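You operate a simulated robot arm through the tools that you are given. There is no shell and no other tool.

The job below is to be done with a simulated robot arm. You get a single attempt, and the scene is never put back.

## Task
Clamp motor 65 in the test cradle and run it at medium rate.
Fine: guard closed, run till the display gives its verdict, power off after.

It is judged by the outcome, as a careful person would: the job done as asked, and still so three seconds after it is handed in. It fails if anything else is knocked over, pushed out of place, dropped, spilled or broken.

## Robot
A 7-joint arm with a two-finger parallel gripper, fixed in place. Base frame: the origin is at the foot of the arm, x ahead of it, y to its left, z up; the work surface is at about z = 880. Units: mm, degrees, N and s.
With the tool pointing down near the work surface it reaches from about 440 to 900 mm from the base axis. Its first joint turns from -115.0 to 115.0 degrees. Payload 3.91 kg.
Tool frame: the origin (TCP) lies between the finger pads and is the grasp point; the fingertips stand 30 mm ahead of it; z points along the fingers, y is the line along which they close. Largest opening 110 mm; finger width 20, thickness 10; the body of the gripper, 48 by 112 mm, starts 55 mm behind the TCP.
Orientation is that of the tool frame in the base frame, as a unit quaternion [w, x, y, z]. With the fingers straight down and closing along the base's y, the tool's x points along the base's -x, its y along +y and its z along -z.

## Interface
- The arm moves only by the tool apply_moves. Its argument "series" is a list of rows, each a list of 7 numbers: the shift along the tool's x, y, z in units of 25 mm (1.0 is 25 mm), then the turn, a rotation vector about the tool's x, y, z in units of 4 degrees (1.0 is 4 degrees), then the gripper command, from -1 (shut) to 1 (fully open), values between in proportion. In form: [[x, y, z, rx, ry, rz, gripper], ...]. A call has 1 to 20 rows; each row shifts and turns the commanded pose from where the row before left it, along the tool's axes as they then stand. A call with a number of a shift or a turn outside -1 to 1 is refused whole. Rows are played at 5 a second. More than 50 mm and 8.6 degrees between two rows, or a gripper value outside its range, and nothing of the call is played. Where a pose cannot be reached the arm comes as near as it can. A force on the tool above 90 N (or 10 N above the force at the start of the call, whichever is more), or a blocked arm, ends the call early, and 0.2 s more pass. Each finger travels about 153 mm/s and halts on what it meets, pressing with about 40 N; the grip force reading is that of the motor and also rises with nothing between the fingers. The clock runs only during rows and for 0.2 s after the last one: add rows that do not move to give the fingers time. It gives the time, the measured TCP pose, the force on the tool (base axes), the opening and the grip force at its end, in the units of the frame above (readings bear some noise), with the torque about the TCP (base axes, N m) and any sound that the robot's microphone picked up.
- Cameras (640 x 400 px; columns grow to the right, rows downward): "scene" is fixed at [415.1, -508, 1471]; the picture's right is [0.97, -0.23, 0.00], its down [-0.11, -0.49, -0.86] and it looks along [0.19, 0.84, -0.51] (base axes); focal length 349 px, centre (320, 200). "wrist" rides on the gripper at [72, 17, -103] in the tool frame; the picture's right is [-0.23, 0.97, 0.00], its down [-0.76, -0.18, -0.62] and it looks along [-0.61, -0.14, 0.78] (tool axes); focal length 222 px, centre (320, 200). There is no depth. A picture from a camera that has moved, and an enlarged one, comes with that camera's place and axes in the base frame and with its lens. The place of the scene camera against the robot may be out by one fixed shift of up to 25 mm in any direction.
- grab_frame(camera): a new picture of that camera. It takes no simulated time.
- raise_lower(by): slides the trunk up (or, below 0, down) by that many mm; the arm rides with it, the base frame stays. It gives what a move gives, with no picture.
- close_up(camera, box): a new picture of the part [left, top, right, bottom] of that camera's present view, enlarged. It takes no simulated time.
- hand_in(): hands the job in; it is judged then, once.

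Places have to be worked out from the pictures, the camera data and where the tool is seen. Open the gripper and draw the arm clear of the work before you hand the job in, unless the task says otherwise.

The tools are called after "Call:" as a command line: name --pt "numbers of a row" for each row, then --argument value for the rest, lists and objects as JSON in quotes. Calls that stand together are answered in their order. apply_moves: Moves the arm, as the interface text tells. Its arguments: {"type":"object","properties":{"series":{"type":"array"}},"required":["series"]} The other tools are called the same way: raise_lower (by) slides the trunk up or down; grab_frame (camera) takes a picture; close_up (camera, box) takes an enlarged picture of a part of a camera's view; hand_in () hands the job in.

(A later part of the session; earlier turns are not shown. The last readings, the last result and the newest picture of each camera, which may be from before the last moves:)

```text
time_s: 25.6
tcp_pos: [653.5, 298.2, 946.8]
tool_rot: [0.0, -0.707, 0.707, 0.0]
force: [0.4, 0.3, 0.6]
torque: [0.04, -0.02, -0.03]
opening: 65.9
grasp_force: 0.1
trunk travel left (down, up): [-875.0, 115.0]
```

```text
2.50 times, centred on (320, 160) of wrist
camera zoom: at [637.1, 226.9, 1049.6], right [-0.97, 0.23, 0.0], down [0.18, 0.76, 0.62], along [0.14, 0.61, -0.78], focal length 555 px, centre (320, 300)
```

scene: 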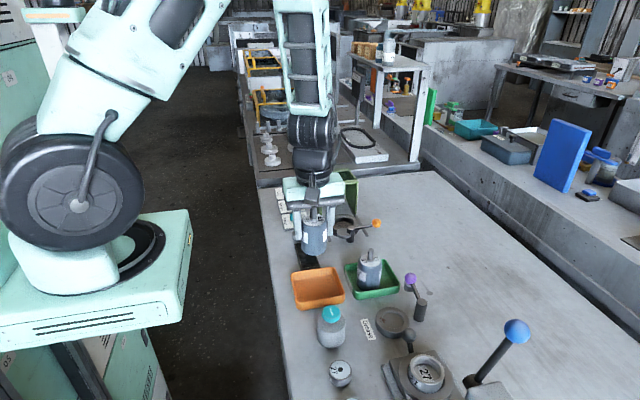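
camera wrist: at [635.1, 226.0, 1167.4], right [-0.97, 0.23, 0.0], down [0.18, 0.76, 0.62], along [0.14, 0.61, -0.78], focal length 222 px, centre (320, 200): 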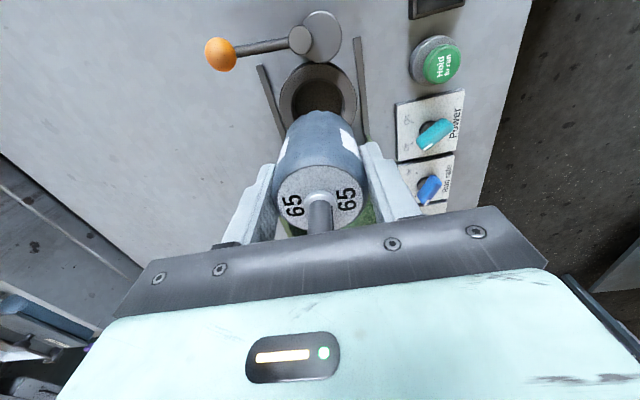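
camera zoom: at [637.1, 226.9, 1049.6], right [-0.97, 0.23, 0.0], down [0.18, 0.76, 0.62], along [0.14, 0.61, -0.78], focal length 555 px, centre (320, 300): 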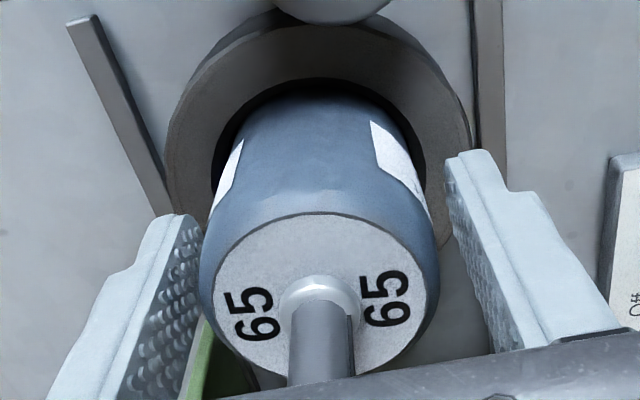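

The motor stands upright, seated in the ring, and is free of the fingers. I'll rise straight up and then look at the clamp lever.

Call:
apply_moves --pt "0 0 -0.4 0 0 0 0.2" --pt "0 0 -0.6 0 0 0 0.2" --pt "0 0 -0.8 0 0 0 0.2" --pt "0 0 -0.8 0 0 0 0.2" --pt "0 0 -0.8 0 0 0 0.2" --pt "0 0 -0.8 0 0 0 0.2" --pt "0 0 -0.8 0 0 0 0.2" --pt "0 0 0 0 0 0 0.2" --pt "0 0 0 0 0 0 0.2"

Call:
grab_frame --camera "wrist"

Call:
close_up --camera "scene" --box '[310, 180, 390, 240]'

```text
time_s: 27.6
tcp_pos: [653.6, 299.6, 1072.3]
tool_rot: [0.0, -0.707, 0.707, 0.0]
force: [-0.8, -0.4, 0.3]
torque: [-0.03, 0.04, 0.02]
opening: 65.8
grasp_force: 0.0
trunk travel left (down, up): [-875.0, 115.0]
```

```text
taken
camera wrist: at [636.3, 226.7, 1175.3], right [-0.97, 0.23, 0.0], down [0.18, 0.76, 0.62], along [0.14, 0.61, -0.78], focal length 222 px, centre (320, 200)
```

wrist: 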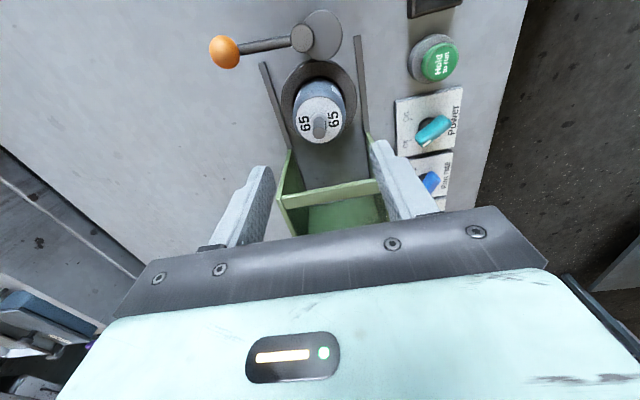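

```text
6.67 times, centred on (350, 210) of scene
camera zoom: at [415.1, -508.0, 1471.0], right [0.97, -0.23, 0.0], down [-0.11, -0.49, -0.86], along [0.19, 0.84, -0.51], focal length 2325 px, centre (120, 133)
```

zoom: 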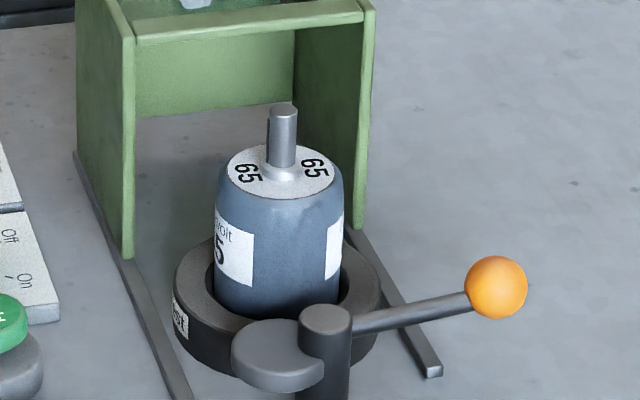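

The motor stays put upright. Triangulating, the clamp's pivot post is at about (655, 234) and the orange knob at (724, 227, 937); the cam faces away from the motor, so the lever must swing clockwise toward -y. I'll close the fingers and go down beside the knob on its +y side.

Call:
apply_moves --pt "0.346 -0.69 0 0 0 0 -1" --pt "0.346 -0.69 0 0 0 0 -1" --pt "0.346 -0.69 0 0 0 0 -1" --pt "0.346 -0.7 0 0 0 0 -1" --pt "0 0 0.7 0 0 0 -1" --pt "0 0 0.7 0 0 0 -1" --pt "0 0 0.7 0 0 0 -1" --pt "0 0 0.7 0 0 0 -1" --pt "0 0 0 0 0 0 -1" --pt "0 0 0 0 0 0 -1"

Call:
grab_frame --camera "wrist"

Call:
close_up --camera "scene" --box '[310, 160, 410, 240]'

```text
time_s: 29.8
tcp_pos: [722.4, 264.9, 999.9]
tool_rot: [0.0, 0.707, -0.707, 0.0]
force: [-0.5, -0.2, -0.3]
torque: [-0.02, -0.02, -0.02]
opening: 0.0
grasp_force: 38.1
trunk travel left (down, up): [-875.0, 115.0]
```

```text
taken
camera wrist: at [705.8, 192.7, 1104.1], right [-0.97, 0.23, 0.0], down [0.18, 0.76, 0.62], along [0.14, 0.61, -0.78], focal length 222 px, centre (320, 200)
```

wrist: 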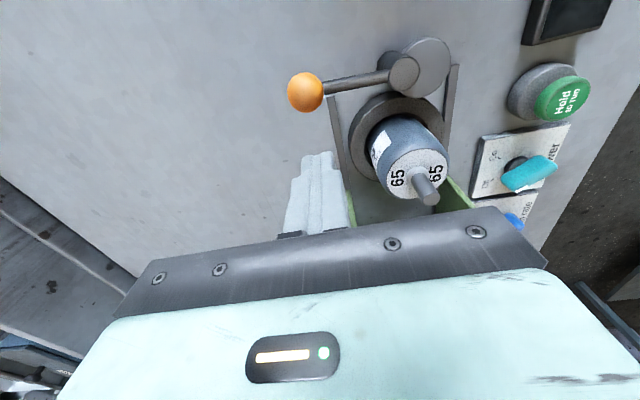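

```text
5.00 times, centred on (360, 200) of scene
camera zoom: at [415.1, -508.0, 1471.0], right [0.97, -0.23, 0.0], down [-0.11, -0.49, -0.86], along [0.19, 0.84, -0.51], focal length 1744 px, centre (120, 200)
```

zoom: 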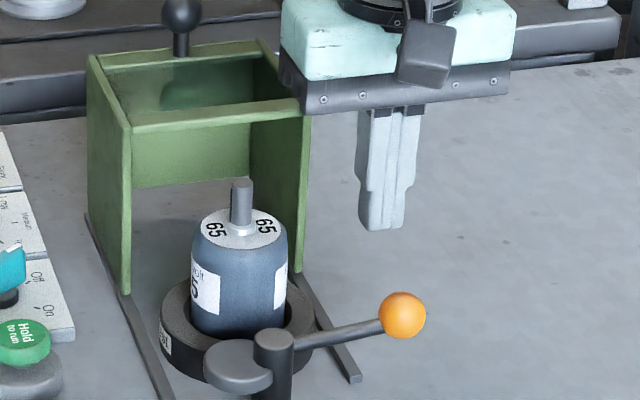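

The knob triangulates again to (724.7, 227.2), and the closed fingers are well clear on its +y side. I'll lower 45 mm so the tips span the knob's height, then start the sweep gently.

Call:
apply_moves --pt "0 0 0.6 0 0 0 -1" --pt "0 0 0.6 0 0 0 -1" --pt "0 0 0.6 0 0 0 -1" --pt "0 0 0 0 0 0 -1" --pt "0.4 0 0 0 0 0 -1" --pt "0.3 -0.05 0 0 0 0 -1" --pt "0.3 -0.06 0 0 0 0 -1" --pt "0 0 0 0 0 0 -1"

Call:
grab_frame --camera "wrist"

Call:
close_up --camera "scene" --box '[310, 160, 410, 240]'

```text
time_s: 31.6
tcp_pos: [726.8, 239.6, 955.3]
tool_rot: [0.0, 0.707, -0.707, 0.0]
force: [-0.5, -0.6, 0.4]
torque: [-0.01, 0.01, 0.02]
opening: 0.0
grasp_force: 37.6
trunk travel left (down, up): [-875.0, 115.0]
```

```text
taken
camera wrist: at [708.8, 167.2, 1059.5], right [-0.97, 0.23, 0.0], down [0.18, 0.76, 0.62], along [0.14, 0.61, -0.78], focal length 222 px, centre (320, 200)
```

wrist: 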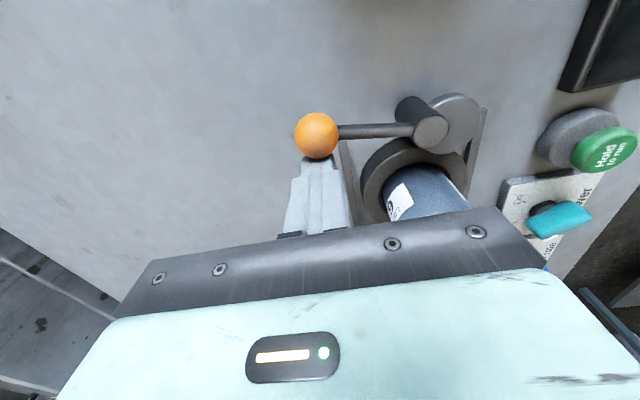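

```text
5.00 times, centred on (360, 200) of scene
camera zoom: at [415.1, -508.0, 1471.0], right [0.97, -0.23, 0.0], down [-0.11, -0.49, -0.86], along [0.19, 0.84, -0.51], focal length 1744 px, centre (120, 200)
```

zoom: 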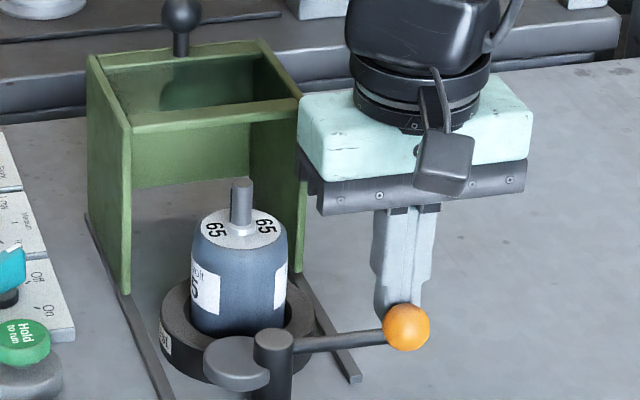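

The pusher touched the knob and the lever is already turning freely with little force. I'll continue along the arc in short steps to about two thirds of the swing.

Call:
apply_moves --pt "0.464 0.072 0 0 0 0 -1" --pt "0.404 0.04 0 0 0 0 -1" --pt "0.356 0.12 0 0 0 0 -1" --pt "0.332 0.136 0 0 0 0 -1" --pt "0.32 0.204 0 0 0 0 -1" --pt "0.296 0.256 0 0 0 0 -1" --pt "0 0 0 0 0 0 -1"

Call:
grab_frame --camera "wrist"

Call:
close_up --camera "scene" --box '[310, 170, 410, 250]'

```text
time_s: 33.2
tcp_pos: [706.4, 184.6, 957.1]
tool_rot: [0.0, -0.707, 0.707, 0.0]
force: [-0.3, -0.7, -0.8]
torque: [0.01, -0.01, -0.02]
opening: 0.1
grasp_force: 37.1
trunk travel left (down, up): [-875.0, 115.0]
```

```text
taken
camera wrist: at [688.5, 112.7, 1059.5], right [-0.97, 0.23, 0.0], down [0.18, 0.76, 0.62], along [0.14, 0.61, -0.78], focal length 222 px, centre (320, 200)
```

wrist: 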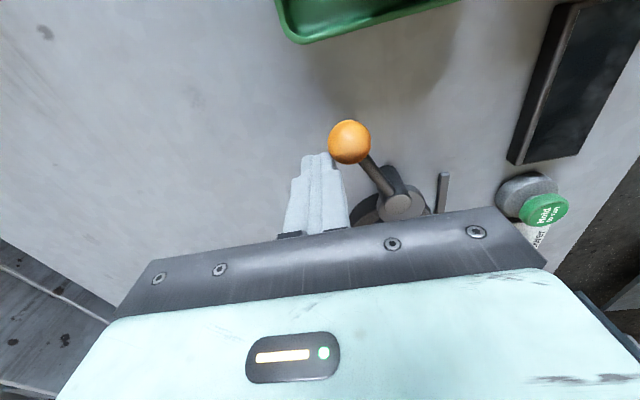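

```text
5.00 times, centred on (360, 210) of scene
camera zoom: at [415.1, -508.0, 1471.0], right [0.97, -0.23, 0.0], down [-0.11, -0.49, -0.86], along [0.19, 0.84, -0.51], focal length 1744 px, centre (120, 150)
```

zoom: 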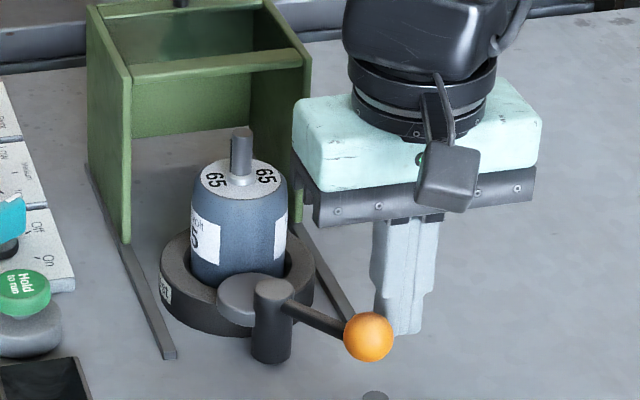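

The lever is at about -60° and the cam is swinging toward the motor. I'll continue slowly, checking force after each short push.

Call:
apply_moves --pt "0.232 0.316 0 0 0 0 -1" --pt "0.216 0.34 0 0 0 0 -1" --pt "0 0 0 0 0 0 -1"

Call:
apply_moves --pt "0.116 0.252 0 0 0 0 -1" --pt "0 0 0 0 0 0 -1"

Call:
close_up --camera "scene" --box '[310, 170, 410, 250]'

Call:
grab_frame --camera "wrist"

```text
time_s: 34.0
tcp_pos: [689.8, 174.5, 956.0]
tool_rot: [0.001, -0.707, 0.707, -0.001]
force: [-0.4, 0.0, -1.1]
torque: [-0.02, -0.06, -0.03]
opening: 0.1
grasp_force: 38.1
trunk travel left (down, up): [-875.0, 115.0]
```

```text
time_s: 34.6
tcp_pos: [682.5, 170.3, 956.7]
tool_rot: [0.001, -0.707, 0.707, 0.0]
force: [2.7, 0.3, -1.1]
torque: [0.01, -0.07, 0.01]
opening: 0.1
grasp_force: 38.2
trunk travel left (down, up): [-875.0, 115.0]
```

```text
5.00 times, centred on (360, 210) of scene
camera zoom: at [415.1, -508.0, 1471.0], right [0.97, -0.23, 0.0], down [-0.11, -0.49, -0.86], along [0.19, 0.84, -0.51], focal length 1744 px, centre (120, 150)
```

zoom: 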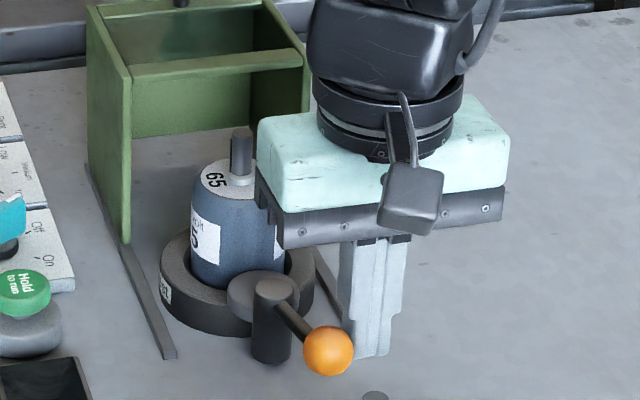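

```text
taken
camera wrist: at [666.0, 98.9, 1059.7], right [-0.97, 0.23, 0.0], down [0.18, 0.76, 0.62], along [0.14, 0.61, -0.78], focal length 222 px, centre (320, 200)
```

wrist: 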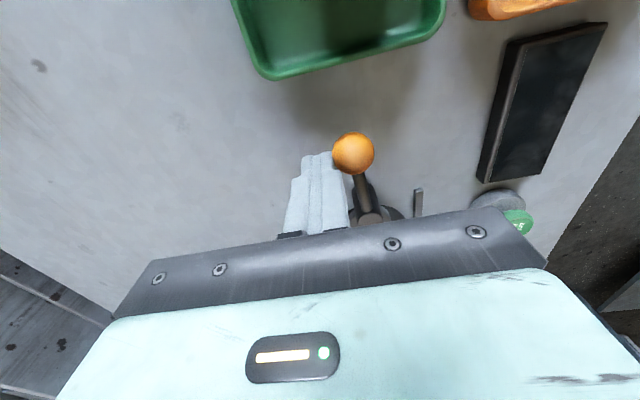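

A small resistance (2.7 N) begins at about -82°, the cam coming onto the motor. I'll push on in small increments.

Call:
apply_moves --pt "0.07 0.2 0 0 0 0 -1" --pt "0 0 0 0 0 0 -1"

Call:
apply_moves --pt "0.03 0.2 0 0 0 0 -1" --pt "0 0 0 0 0 0 -1"

Call:
close_up --camera "scene" --box '[310, 170, 410, 250]'

Call:
close_up --camera "wrist" --box '[260, 100, 460, 225]'

```text
time_s: 35.2
tcp_pos: [681.8, 171.8, 956.7]
tool_rot: [-0.002, 0.707, -0.707, 0.001]
force: [30.1, 10.4, -6.4]
torque: [0.25, -0.7, 0.13]
opening: 0.0
grasp_force: 37.7
trunk travel left (down, up): [-875.0, 115.0]
```

```text
time_s: 35.8
tcp_pos: [681.1, 170.4, 956.3]
tool_rot: [0.007, -0.706, 0.708, -0.002]
force: [51.1, 9.2, -12.0]
torque: [0.25, -1.16, 0.26]
opening: 0.0
grasp_force: 37.2
trunk travel left (down, up): [-875.0, 115.0]
```

```text
5.00 times, centred on (360, 210) of scene
camera zoom: at [415.1, -508.0, 1471.0], right [0.97, -0.23, 0.0], down [-0.11, -0.49, -0.86], along [0.19, 0.84, -0.51], focal length 1744 px, centre (120, 150)
```

zoom: 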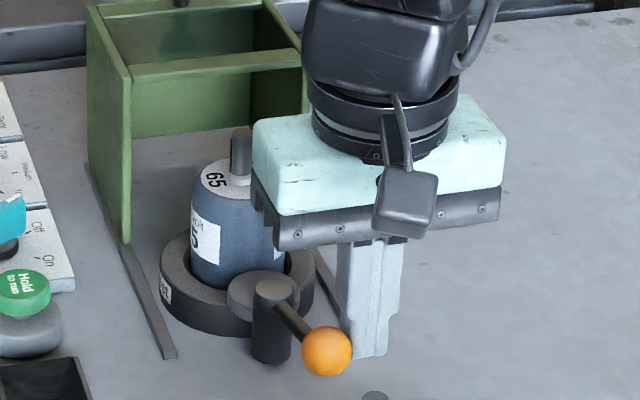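

```text
3.20 times, centred on (360, 162) of wrist
camera zoom: at [662.8, 97.1, 1059.6], right [-0.97, 0.23, -0.01], down [0.17, 0.76, 0.63], along [0.15, 0.61, -0.78], focal length 711 px, centre (192, 320)
```

zoom: 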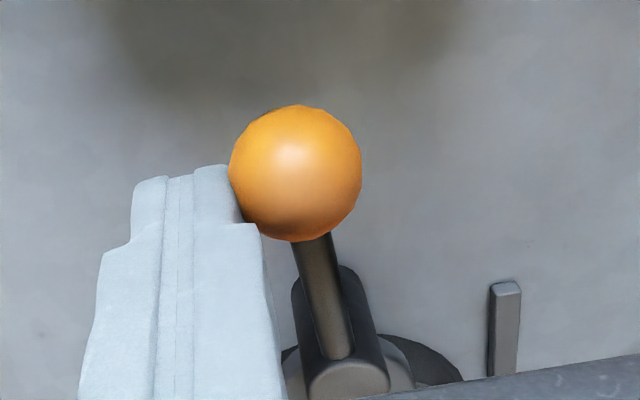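

The lever came to a firm stop near -87° (51 N), with the cam pointing straight at the motor. I'll back off and look whether it stays and how the cam sits against the motor.

Call:
apply_moves --pt "-0.1 -0.6 0 0 0 0 -1" --pt "0 -0.8 0 0 0 0 -1" --pt "0 0 -0.8 0 0 0 -1" --pt "0 0 -0.8 0 0 0 -1" --pt "0 0 -0.8 0 0 0 -1" --pt "0 0 -0.8 0 0 0 -1" --pt "0 0 0 0 0 0 -1"

Call:
grab_frame --camera "wrist"

Call:
close_up --camera "scene" --box '[310, 180, 390, 240]'

```text
time_s: 37.4
tcp_pos: [707.7, 172.0, 1037.6]
tool_rot: [-0.001, -0.707, 0.707, 0.0]
force: [0.1, 0.8, -0.8]
torque: [-0.01, 0.0, -0.02]
opening: 0.0
grasp_force: 38.2
trunk travel left (down, up): [-875.0, 115.0]
```

```text
taken
camera wrist: at [690.8, 98.9, 1140.0], right [-0.97, 0.23, 0.0], down [0.18, 0.76, 0.62], along [0.14, 0.61, -0.78], focal length 222 px, centre (320, 200)
```

wrist: 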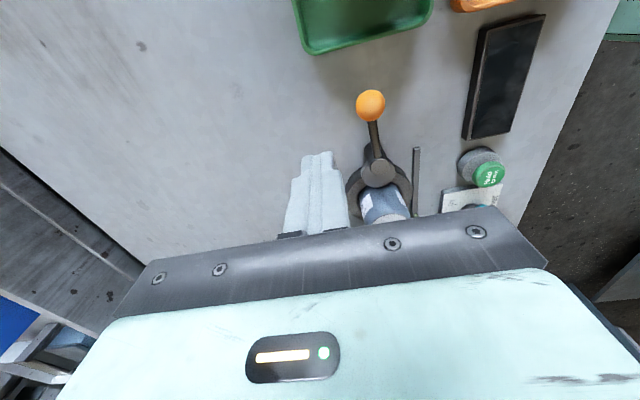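

```text
6.67 times, centred on (350, 210) of scene
camera zoom: at [415.1, -508.0, 1471.0], right [0.97, -0.23, 0.0], down [-0.11, -0.49, -0.86], along [0.19, 0.84, -0.51], focal length 2325 px, centre (120, 133)
```

zoom: 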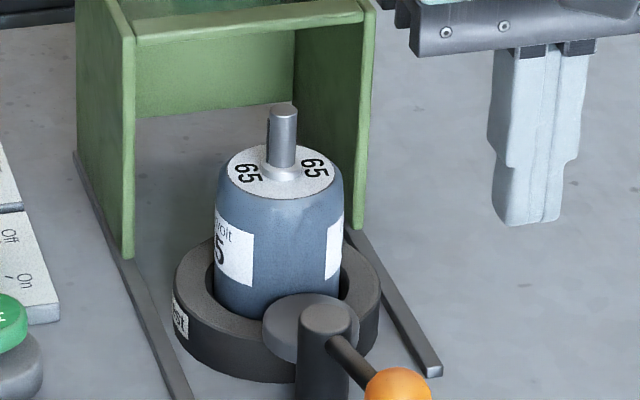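

The lever stays where I left it. Zooming on the cam and motor from the wrist to see the contact.

Call:
close_up --camera "wrist" --box '[330, 80, 450, 220]'

Call:
close_up --camera "scene" --box '[335, 215, 383, 250]'

```text
2.86 times, centred on (390, 150) of wrist
camera zoom: at [690.8, 98.9, 1140.0], right [-0.97, 0.23, 0.0], down [0.18, 0.76, 0.62], along [0.14, 0.61, -0.78], focal length 635 px, centre (120, 343)
```

zoom: 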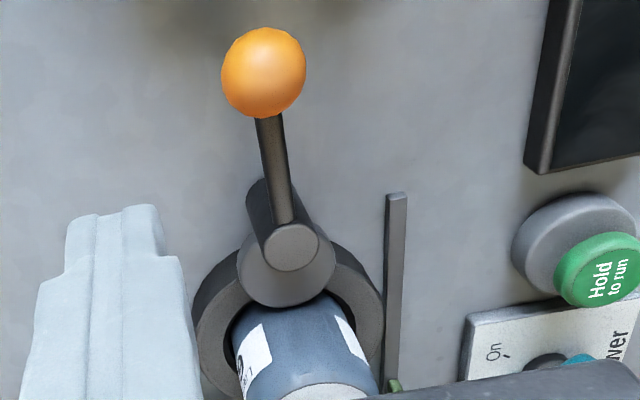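

```text
11.43 times, centred on (359, 232) of scene
camera zoom: at [415.1, -508.0, 1471.0], right [0.97, -0.23, 0.0], down [-0.11, -0.49, -0.86], along [0.19, 0.84, -0.51], focal length 3986 px, centre (-126, -171)
```

zoom: 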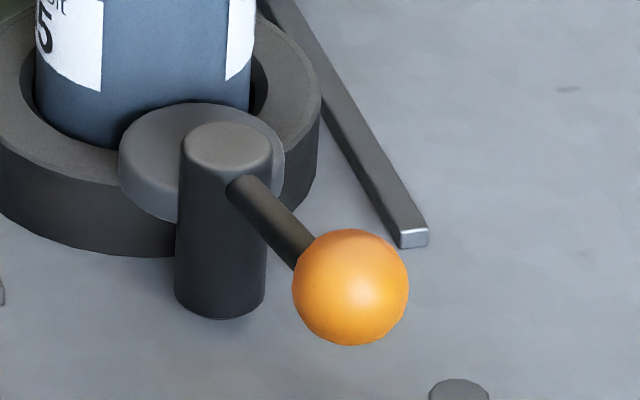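

The cam sits right against the motor and the lever is at its stop, so the clamp is closed. Next is the guard: I'll rise and move over toward its black knob (about (655, 437)) to locate it precisely, with fingers open so they don't block the view.

Call:
apply_moves --pt "0 0 -0.9 0 0 0 -1" --pt "0 0 -0.9 0 0 0 -1" --pt "0 0 -0.9 0 0 0 -1" --pt "0 0 -0.6 0 0 0 -1" --pt "-0.925 0.234 0 0 0 0 1" --pt "-0.925 0.234 0 0 0 0 1" --pt "-0.925 0.234 0 0 0 0 1" --pt "-0.925 0.234 0 0 0 0 1" --pt "-0.925 0.234 0 0 0 0 1" --pt "-0.925 0.234 0 0 0 0 1" --pt "-0.925 0.234 0 0 0 0 1" --pt "-0.925 0.234 0 0 0 0 1" --pt "-0.925 0.234 0 0 0 0 1" --pt "0 0 0 0 0 0 1" --pt "0 0 0 0 0 0 1"

Call:
grab_frame --camera "wrist"

Call:
grab_frame --camera "scene"

```text
time_s: 40.6
tcp_pos: [654.9, 379.5, 1118.4]
tool_rot: [0.0, -0.707, 0.707, 0.0]
force: [-0.9, -1.2, 0.1]
torque: [0.02, -0.01, 0.02]
opening: 110.0
grasp_force: 0.0
trunk travel left (down, up): [-875.0, 115.0]
```

```text
taken
camera wrist: at [637.6, 307.2, 1221.7], right [-0.97, 0.23, 0.0], down [0.18, 0.76, 0.62], along [0.14, 0.61, -0.78], focal length 222 px, centre (320, 200)
```

wrist: 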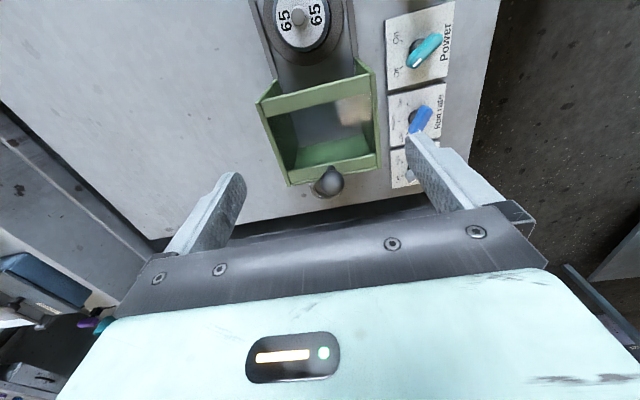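

```text
taken
```

scene: 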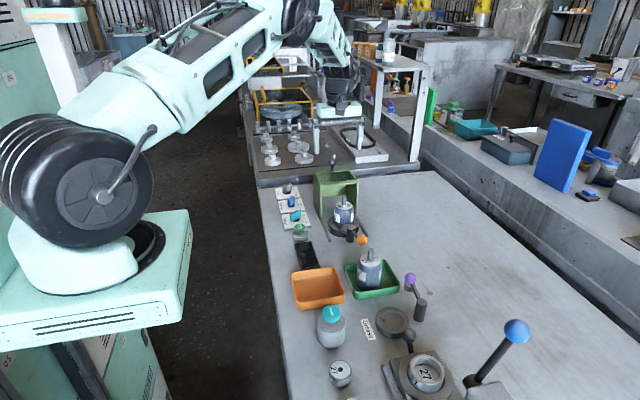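

Call:
close_up --camera "wrist" --box '[240, 60, 400, 210]'

Call:
close_up --camera "wrist" --box '[370, 0, 490, 200]'

```text
2.67 times, centred on (320, 135) of wrist
camera zoom: at [637.6, 307.2, 1221.7], right [-0.97, 0.23, 0.0], down [0.18, 0.76, 0.62], along [0.14, 0.61, -0.78], focal length 592 px, centre (320, 373)
```

zoom: 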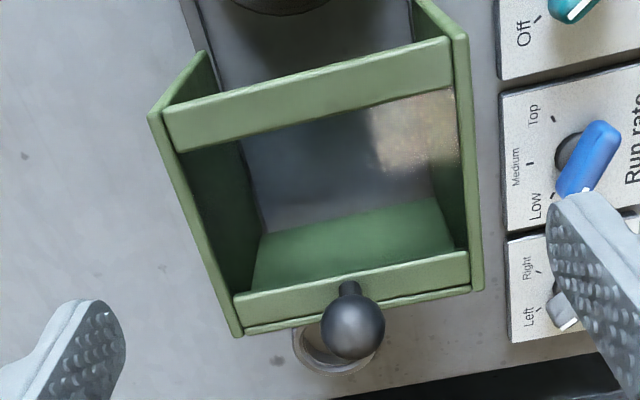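

```text
2.00 times, centred on (430, 100) of wrist
camera zoom: at [637.6, 307.2, 1221.7], right [-0.97, 0.23, 0.0], down [0.18, 0.76, 0.62], along [0.14, 0.61, -0.78], focal length 444 px, centre (100, 400)
```

zoom: 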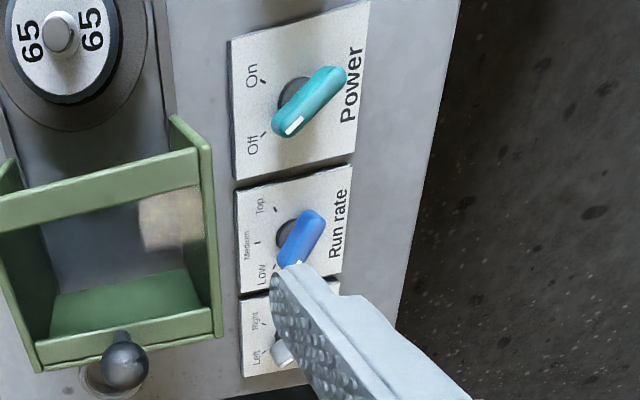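

The guard's knob is at about (655, 436, 1031), roughly 25 mm across. I'll close the fingers, pass over it to its far (+y) side and lower the tips to z≈1018, ready to push the guard toward -y over the cradle.

Call:
apply_moves --pt "-0.86 0 0 0 0 0 -1" --pt "-0.86 0 0 0 0 0 -1" --pt "-0.86 0 0 0 0 0 -1" --pt "-0.86 0 0 0 0 0 -1" --pt "0 0 0 0 0 0 -1" --pt "0 0 0.7 0 0 0 -1" --pt "0 0 0.7 0 0 0 -1" --pt "0 0 0.7 0 0 0 -1" --pt "0 0 0.7 0 0 0 -1" --pt "0 0 0 0 0 0 -1" --pt "0 0 0 0 0 0 -1"

Call:
grab_frame --camera "wrist"

Call:
close_up --camera "scene" --box '[290, 130, 410, 230]'

```text
time_s: 43.0
tcp_pos: [650.9, 458.9, 1047.9]
tool_rot: [0.0, 0.708, -0.707, 0.0]
force: [0.1, -1.1, -1.1]
torque: [0.01, 0.01, -0.03]
opening: 0.0
grasp_force: 37.5
out of reach, approached as far as the arm can: row 4
trunk travel left (down, up): [-875.0, 115.0]
```

```text
taken
camera wrist: at [633.7, 388.0, 1151.5], right [-0.97, 0.23, 0.0], down [0.18, 0.76, 0.62], along [0.14, 0.61, -0.78], focal length 222 px, centre (320, 200)
```

wrist: 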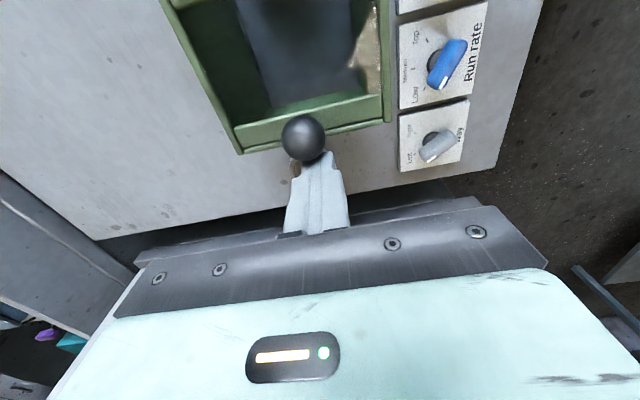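

```text
4.00 times, centred on (350, 180) of scene
camera zoom: at [415.1, -508.0, 1471.0], right [0.97, -0.23, 0.0], down [-0.11, -0.49, -0.86], along [0.19, 0.84, -0.51], focal length 1395 px, centre (200, 280)
```

zoom: 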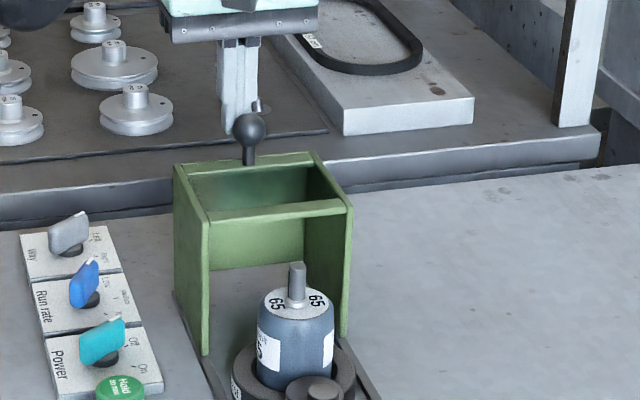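

The arm ran to its reach limit but the closed fingers are now right behind the knob (x offset about 4 mm), just touching. I'll push toward -y in moderate steps and watch the force.

Call:
apply_moves --pt "0.3 -0.04 0 0 0 0 -1" --pt "0.4 -0.04 0 0 0 0 -1" --pt "0.4 -0.04 0 0 0 0 -1" --pt "0.4 0 0 0 0 0 -1" --pt "0 0 0 0 0 0 -1"

Call:
grab_frame --camera "wrist"

Call:
close_up --camera "scene" --box '[290, 150, 410, 250]'

```text
time_s: 44.2
tcp_pos: [655.0, 423.1, 1048.1]
tool_rot: [0.0, 0.707, -0.707, 0.0]
force: [1.2, 0.4, -0.4]
torque: [-0.01, -0.01, -0.04]
opening: 0.0
grasp_force: 37.7
trunk travel left (down, up): [-875.0, 115.0]
```

```text
taken
camera wrist: at [637.0, 350.5, 1151.6], right [-0.97, 0.23, 0.0], down [0.18, 0.76, 0.62], along [0.14, 0.61, -0.78], focal length 222 px, centre (320, 200)
```

wrist: 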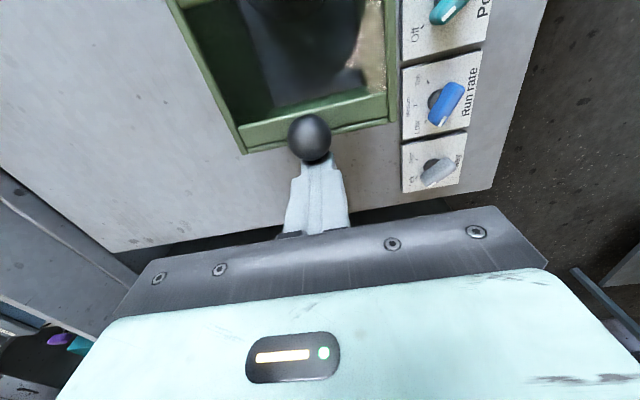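

```text
4.00 times, centred on (350, 200) of scene
camera zoom: at [415.1, -508.0, 1471.0], right [0.97, -0.23, 0.0], down [-0.11, -0.49, -0.86], along [0.19, 0.84, -0.51], focal length 1395 px, centre (200, 200)
```

zoom: 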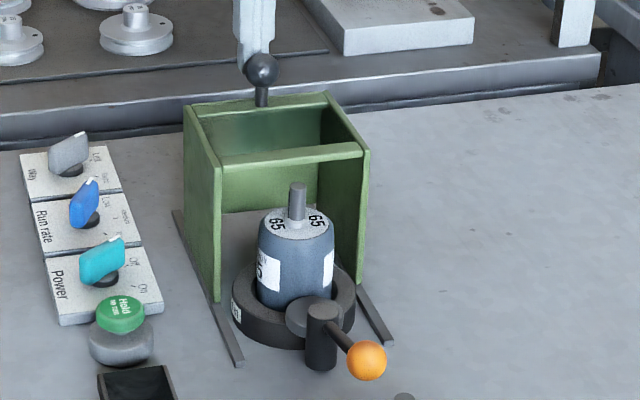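

The guard slides easily and is about a third of the way. Before it passes over the motor I want to verify the front crossbar clears the shaft tip, so I'll zoom in.

Call:
close_up --camera "scene" --box '[330, 165, 400, 209]'

Call:
close_up --camera "wrist" --box '[150, 0, 410, 160]'

```text
9.09 times, centred on (365, 187) of scene
camera zoom: at [415.1, -508.0, 1471.0], right [0.97, -0.23, 0.0], down [-0.11, -0.49, -0.86], along [0.19, 0.84, -0.51], focal length 3171 px, centre (-89, 318)
```

zoom: 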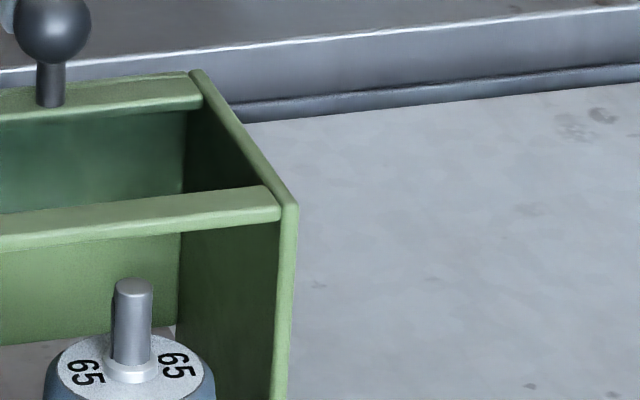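

```text
2.46 times, centred on (280, 80) of wrist
camera zoom: at [637.0, 350.5, 1151.6], right [-0.97, 0.23, 0.0], down [0.18, 0.76, 0.62], along [0.14, 0.61, -0.78], focal length 547 px, centre (418, 495)
```

zoom: 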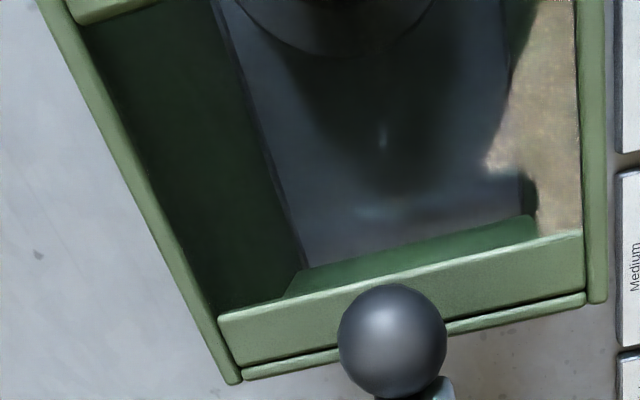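

The crossbar's underside works out around z≈995–998 and the shaft tip around 988–992, so it passes. I'll continue pushing in shorter steps and watch the force.

Call:
apply_moves --pt "0.3 0 0 0 0 0 -1" --pt "0.4 0 0 0 0 0 -1" --pt "0.4 0 0 0 0 0 -1" --pt "0 0 0 0 0 0 -1"

Call:
close_up --camera "scene" --box '[310, 165, 400, 240]'

```text
time_s: 45.2
tcp_pos: [654.0, 394.6, 1047.6]
tool_rot: [0.0, 0.707, -0.707, 0.001]
force: [0.1, -0.9, 0.2]
torque: [-0.03, -0.02, -0.01]
opening: 0.0
grasp_force: 37.5
trunk travel left (down, up): [-875.0, 115.0]
```

```text
5.33 times, centred on (355, 202) of scene
camera zoom: at [415.1, -508.0, 1471.0], right [0.97, -0.23, 0.0], down [-0.11, -0.49, -0.86], along [0.19, 0.84, -0.51], focal length 1860 px, centre (133, 187)
```

zoom: 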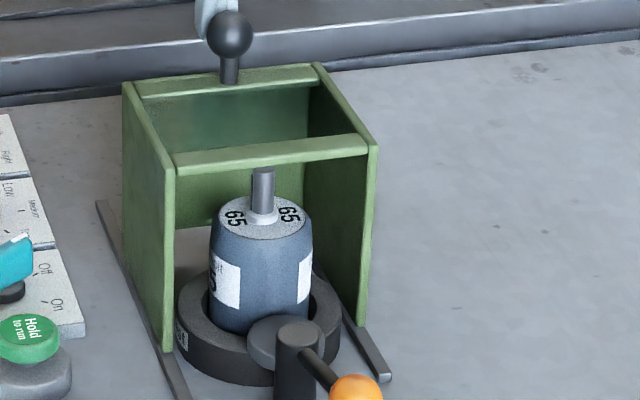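

The crossbar is passing over the shaft without contact. I'll push the remaining ~36 mm and look for the end stop.

Call:
apply_moves --pt "0.3 0 0 0 0 0 -1" --pt "0.4 0 0 0 0 0 -1" --pt "0.4 0 0 0 0 0 -1" --pt "0 0 0 0 0 0 -1"

Call:
apply_moves --pt "0.2 0 0 0 0 0 -1" --pt "0 0 0 0 0 0 -1"

Call:
close_up --camera "scene" --box '[310, 165, 400, 250]'

```text
time_s: 46.2
tcp_pos: [653.1, 366.2, 1047.6]
tool_rot: [-0.001, -0.707, 0.707, 0.0]
force: [1.1, 0.0, 0.0]
torque: [0.01, 0.0, 0.0]
opening: 0.0
grasp_force: 38.1
trunk travel left (down, up): [-875.0, 115.0]
```

```text
time_s: 46.8
tcp_pos: [654.7, 361.8, 1048.1]
tool_rot: [0.0, -0.707, 0.707, 0.001]
force: [0.4, -0.2, -0.8]
torque: [-0.02, 0.01, -0.01]
opening: 0.0
grasp_force: 37.4
trunk travel left (down, up): [-875.0, 115.0]
```

```text
4.71 times, centred on (355, 208) of scene
camera zoom: at [415.1, -508.0, 1471.0], right [0.97, -0.23, 0.0], down [-0.11, -0.49, -0.86], along [0.19, 0.84, -0.51], focal length 1642 px, centre (155, 165)
```

zoom: 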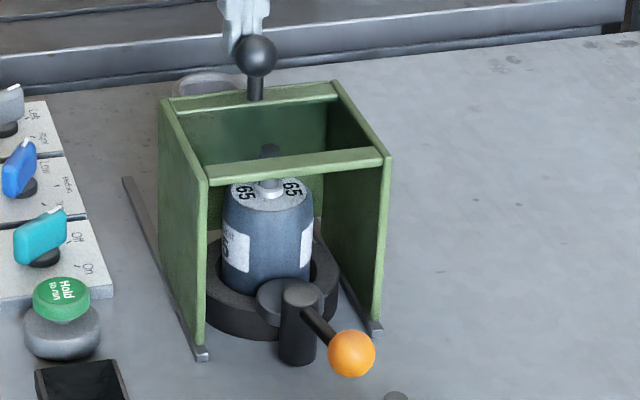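

The guard is nearly at the rails' end with no resistance yet. Small further pushes until it meets its stop.

Call:
apply_moves --pt "0.16 0 0 0 0 0 -1" --pt "0 0 0 0 0 0 -1"

Call:
apply_moves --pt "0.12 0 0 0 0 0 -1" --pt "0 0 0 0 0 0 -1"

Call:
close_up --camera "scene" --box '[310, 165, 400, 250]'

```text
time_s: 47.4
tcp_pos: [653.8, 359.2, 1048.4]
tool_rot: [-0.001, 0.707, -0.707, -0.001]
force: [-0.7, 1.4, 0.0]
torque: [0.04, -0.05, 0.05]
opening: 0.0
grasp_force: 37.9
trunk travel left (down, up): [-875.0, 115.0]
```

```text
time_s: 48.0
tcp_pos: [653.4, 359.2, 1047.8]
tool_rot: [-0.003, 0.708, -0.706, -0.002]
force: [6.5, 21.8, -2.7]
torque: [0.46, -0.31, 0.05]
opening: 0.0
grasp_force: 37.5
trunk travel left (down, up): [-875.0, 115.0]
```

```text
4.71 times, centred on (355, 208) of scene
camera zoom: at [415.1, -508.0, 1471.0], right [0.97, -0.23, 0.0], down [-0.11, -0.49, -0.86], along [0.19, 0.84, -0.51], focal length 1642 px, centre (155, 165)
```

zoom: 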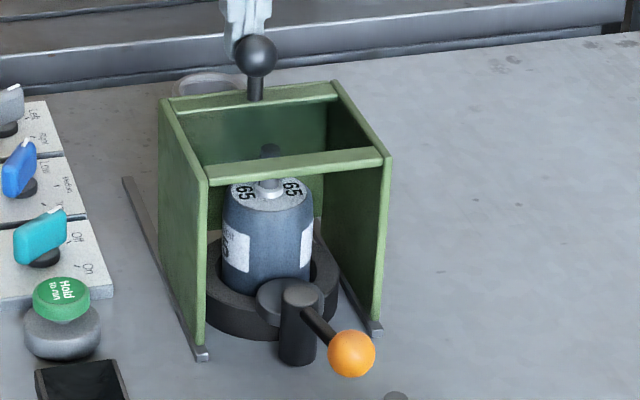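

The guard met its stop at full travel (about 100 mm, front edge at the rail ends), enclosing the motor. I'll back off the knob, rise, and move over the control panel.

Call:
apply_moves --pt "-0.4 0 0 0 0 0 -1" --pt "0 0 0 0 0 0 -1" --pt "0 0 -0.75 0 0 0 -1" --pt "0 0 -0.75 0 0 0 -1" --pt "0 0 -0.75 0 0 0 -1" --pt "0 0 -0.75 0 0 0 1" --pt "-0.2 0.83 0 0 0 0 1" --pt "-0.2 0.83 0 0 0 0 1" --pt "-0.2 0.83 0 0 0 0 1" --pt "-0.2 0.83 0 0 0 0 1" --pt "-0.2 0.83 0 0 0 0 1" --pt "-0.2 0.83 0 0 0 0 1" --pt "0 0 0 0 0 0 1" --pt "0 0 0 0 0 0 1"

Call:
grab_frame --camera "wrist"

Call:
close_up --camera "scene" --box '[270, 160, 410, 260]'

```text
time_s: 51.0
tcp_pos: [528.2, 394.2, 1122.7]
tool_rot: [0.0, -0.707, 0.707, 0.0]
force: [1.2, -0.1, -0.8]
torque: [0.02, 0.02, -0.03]
opening: 110.0
grasp_force: 0.0
trunk travel left (down, up): [-875.0, 115.0]
```

```text
taken
camera wrist: at [511.6, 323.1, 1226.7], right [-0.97, 0.23, 0.0], down [0.18, 0.76, 0.62], along [0.14, 0.61, -0.78], focal length 222 px, centre (320, 200)
```

wrist: 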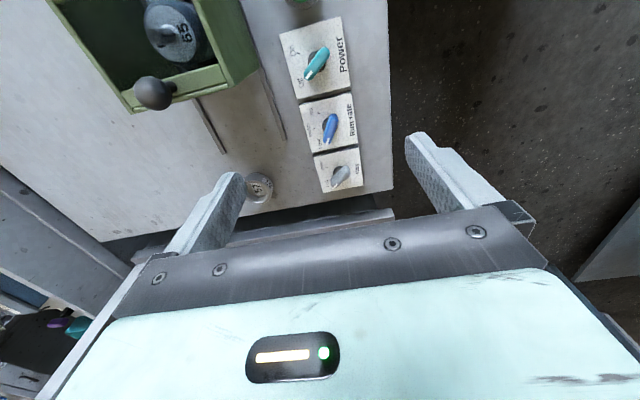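

```text
4.00 times, centred on (340, 210) of scene
camera zoom: at [415.1, -508.0, 1471.0], right [0.97, -0.23, 0.0], down [-0.11, -0.49, -0.86], along [0.19, 0.84, -0.51], focal length 1395 px, centre (240, 160)
```

zoom: 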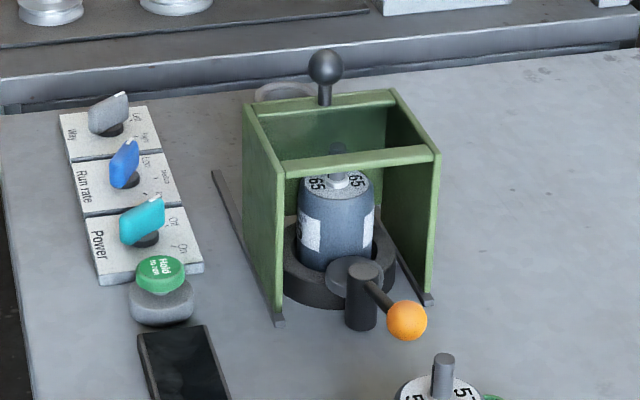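

The guard stays closed with the motor clamped inside. Now I'll zoom on the panel to get knob centres, heights and tick angles.

Call:
close_up --camera "wrist" --box '[280, 90, 370, 150]'

Call:
close_up --camera "wrist" --box '[270, 15, 366, 95]'

Call:
close_up --camera "wrist" --box '[290, 135, 380, 200]'

```text
6.67 times, centred on (325, 120) of wrist
camera zoom: at [511.6, 323.1, 1226.7], right [-0.97, 0.23, 0.0], down [0.18, 0.76, 0.62], along [0.14, 0.61, -0.78], focal length 1481 px, centre (287, 733)
```

zoom: 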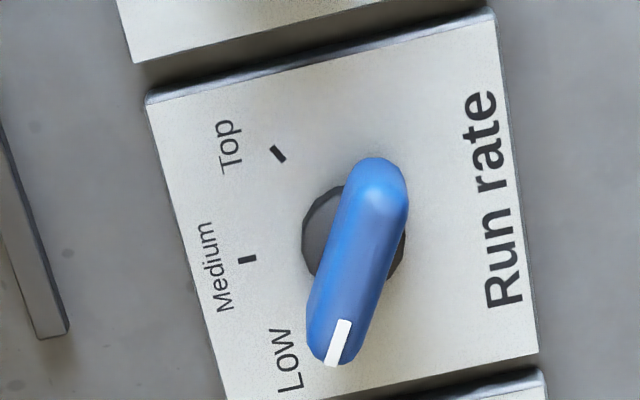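

```text
5.00 times, centred on (318, 55) of wrist
camera zoom: at [511.6, 323.1, 1226.7], right [-0.97, 0.23, 0.0], down [0.18, 0.76, 0.62], along [0.14, 0.61, -0.78], focal length 1111 px, centre (330, 925)
```

zoom: 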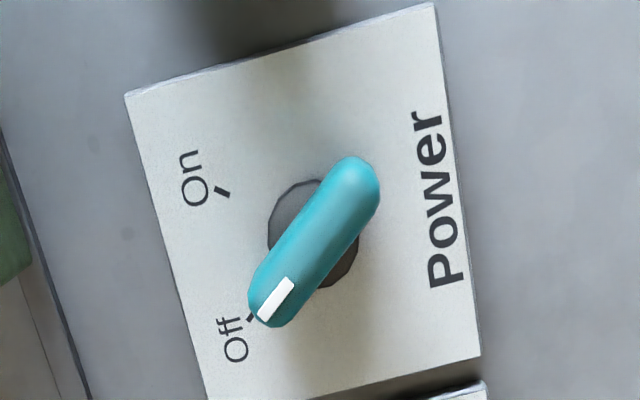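

```text
6.15 times, centred on (335, 168) of wrist
camera zoom: at [511.6, 323.1, 1226.7], right [-0.97, 0.23, 0.0], down [0.18, 0.76, 0.62], along [0.14, 0.61, -0.78], focal length 1367 px, centre (228, 400)
```

zoom: 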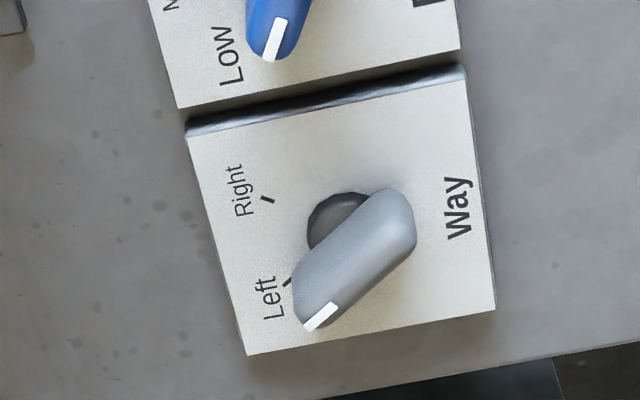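

The run-rate knob's axis is at about (525, 444), its bar pointing at +60° (Low), Medium at 0° and Top at -60°; the bar spans roughly z 900–920. I'll centre over it, turn the hand 30° so the fingers straddle the bar, and lower to z≈980 for a check.

Call:
apply_moves --pt "-1 0.064 0 0 0 0 -0.18" --pt "-0.99 0.064 0 0 0 0 -0.18" --pt "0 0 0 0 0 1 -0.18" --pt "0 0 0 0 0 1 -0.18" --pt "0 0 0 0 0 1 -0.18" --pt "0 0 0 0 0 1 -0.18" --pt "0 0 0 0 0 1 -0.18" --pt "0 0 0 0 0 1 -0.18" --pt "0 0 0 0 0 1 -0.18" --pt "0 0 0 0 0 0.5 -0.18" --pt "0 0 0.9 0 0 0 -0.18" --pt "0 0 0.9 0 0 0 -0.18" --pt "0 0 0.9 0 0 0 -0.18" --pt "0 0 0.9 0 0 0 -0.18" --pt "0 0 0.9 0 0 0 -0.18" --pt "0 0 0.9 0 0 0 -0.18" --pt "0 0 0.3 0 0 0 -0.18" --pt "0 0 0 0 0 0 -0.18" --pt "0 0 0 0 0 0 -0.18"

Call:
grab_frame --camera "wrist"

Call:
close_up --camera "scene" --box '[260, 150, 360, 240]'

```text
time_s: 55.0
tcp_pos: [526.3, 445.7, 980.2]
tool_rot: [0.0, -0.5, 0.866, 0.0]
force: [-0.2, -1.5, 0.0]
torque: [0.02, -0.01, 0.03]
opening: 45.2
grasp_force: 0.1
trunk travel left (down, up): [-875.0, 115.0]
```

```text
taken
camera wrist: at [475.1, 392.1, 1084.2], right [-0.73, 0.68, 0.0], down [0.53, 0.57, 0.62], along [0.43, 0.46, -0.78], focal length 222 px, centre (320, 200)
```

wrist: 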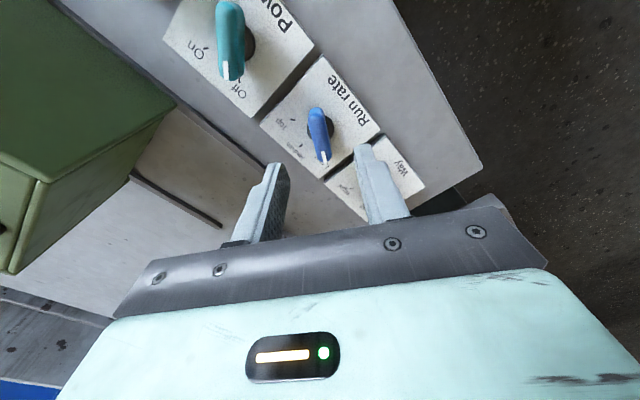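

```text
4.44 times, centred on (310, 195) of scene
camera zoom: at [415.1, -508.0, 1471.0], right [0.97, -0.23, 0.0], down [-0.11, -0.49, -0.86], along [0.19, 0.84, -0.51], focal length 1550 px, centre (364, 222)
```

zoom: 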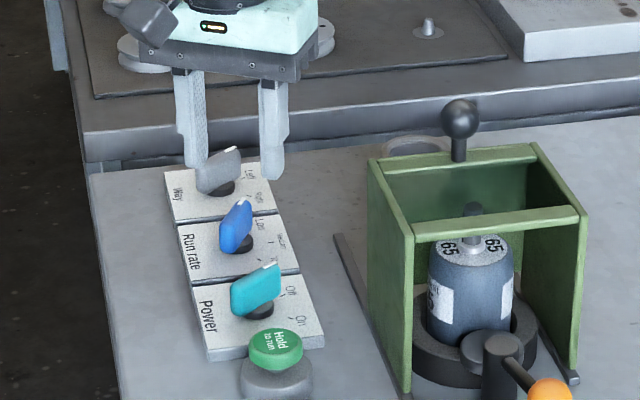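

The fingers are over the run-rate knob. I'll zoom to check centring before going down.

Call:
close_up --camera "wrist" --box '[256, 80, 384, 180]'

```text
4.00 times, centred on (320, 130) of wrist
camera zoom: at [475.1, 392.1, 1084.2], right [-0.73, 0.68, 0.0], down [0.53, 0.57, 0.62], along [0.43, 0.46, -0.78], focal length 888 px, centre (320, 480)
```

zoom: 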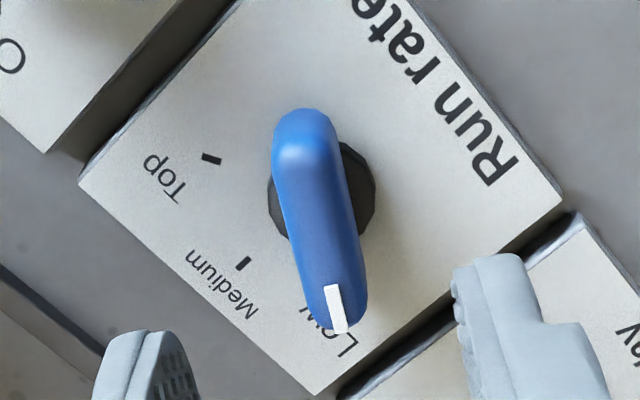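

The knob centre is about 4 mm toward tool +x and 1 mm toward tool +y from the TCP, with the bar turned about 2–4° from the fingers. I'll correct that and lower until the tips are beside the bar (TCP z≈934).

Call:
apply_moves --pt "0.15 0.05 0 0 0 0.5 -0.18" --pt "0 0 0.5 0 0 0 -0.18" --pt "0 0 0.5 0 0 0 -0.18" --pt "0 0 0.5 0 0 0 -0.18" --pt "0 0 0.34 0 0 0 -0.18" --pt "0 0 0 0 0 0 -0.18" --pt "0 0 0 0 0 0 -0.18"

Call:
close_up --camera "wrist" --box '[230, 100, 410, 230]'

Call:
close_up --camera "scene" --box '[260, 170, 340, 230]'

```text
time_s: 56.6
tcp_pos: [524.3, 442.2, 935.1]
tool_rot: [0.0, -0.485, 0.874, 0.0]
force: [0.7, -1.0, 0.4]
torque: [0.03, -0.01, -0.01]
opening: 45.0
grasp_force: 0.0
trunk travel left (down, up): [-875.0, 115.0]
```

```text
3.08 times, centred on (320, 165) of wrist
camera zoom: at [470.4, 390.7, 1038.5], right [-0.71, 0.71, 0.0], down [0.55, 0.55, 0.62], along [0.44, 0.44, -0.78], focal length 684 px, centre (320, 308)
```

zoom: 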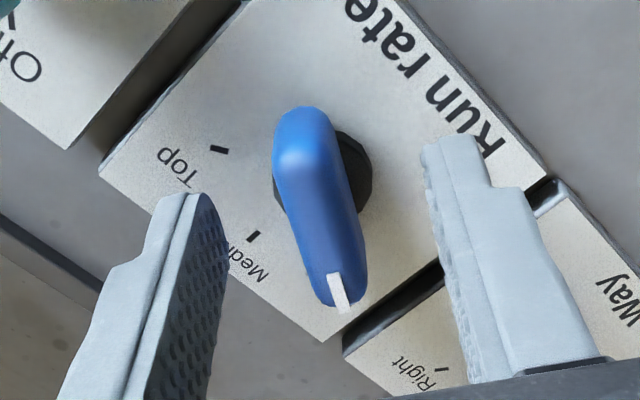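

```text
6.67 times, centred on (300, 200) of scene
camera zoom: at [415.1, -508.0, 1471.0], right [0.97, -0.23, 0.0], down [-0.11, -0.49, -0.86], along [0.19, 0.84, -0.51], focal length 2325 px, centre (453, 200)
```

zoom: 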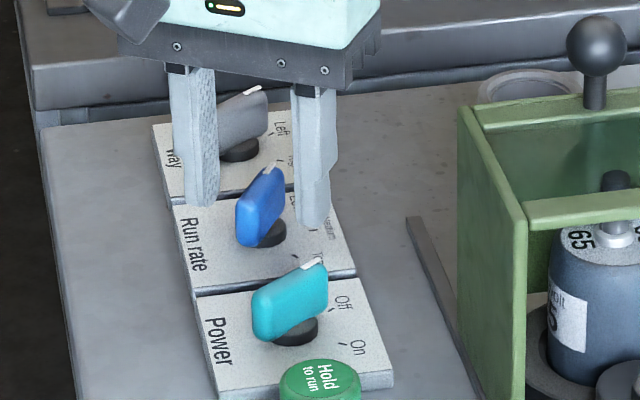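

The bar lies between the fingers with about 18 mm of overlap. I'll close on it gently.

Call:
apply_moves --pt "0 0 0 0 0 0 -0.5" --pt "0 0 0 0 0 0 -1" --pt "0 0 0 0 0 0 -1" --pt "0 0 0 0 0 0 -1"

Call:
close_up --camera "wrist" --box '[230, 100, 410, 230]'

```text
time_s: 57.6
tcp_pos: [523.6, 443.0, 935.6]
tool_rot: [0.0, -0.485, 0.874, 0.0]
force: [0.3, -0.1, -0.1]
torque: [0.04, -0.07, -0.01]
opening: 12.8
grasp_force: 44.9
trunk travel left (down, up): [-875.0, 115.0]
```

```text
3.08 times, centred on (320, 165) of wrist
camera zoom: at [470.5, 390.7, 1038.5], right [-0.71, 0.71, 0.0], down [0.55, 0.55, 0.62], along [0.44, 0.44, -0.78], focal length 684 px, centre (320, 308)
```

zoom: 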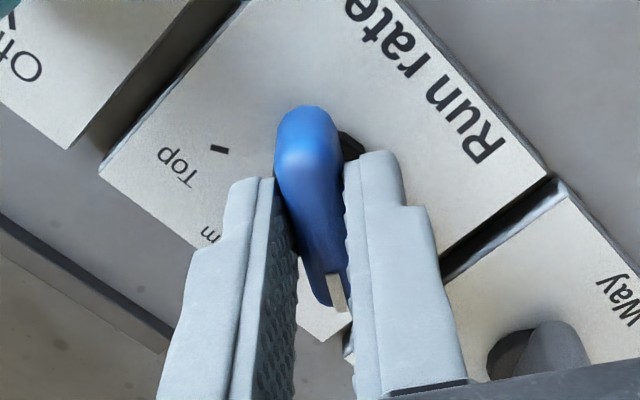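

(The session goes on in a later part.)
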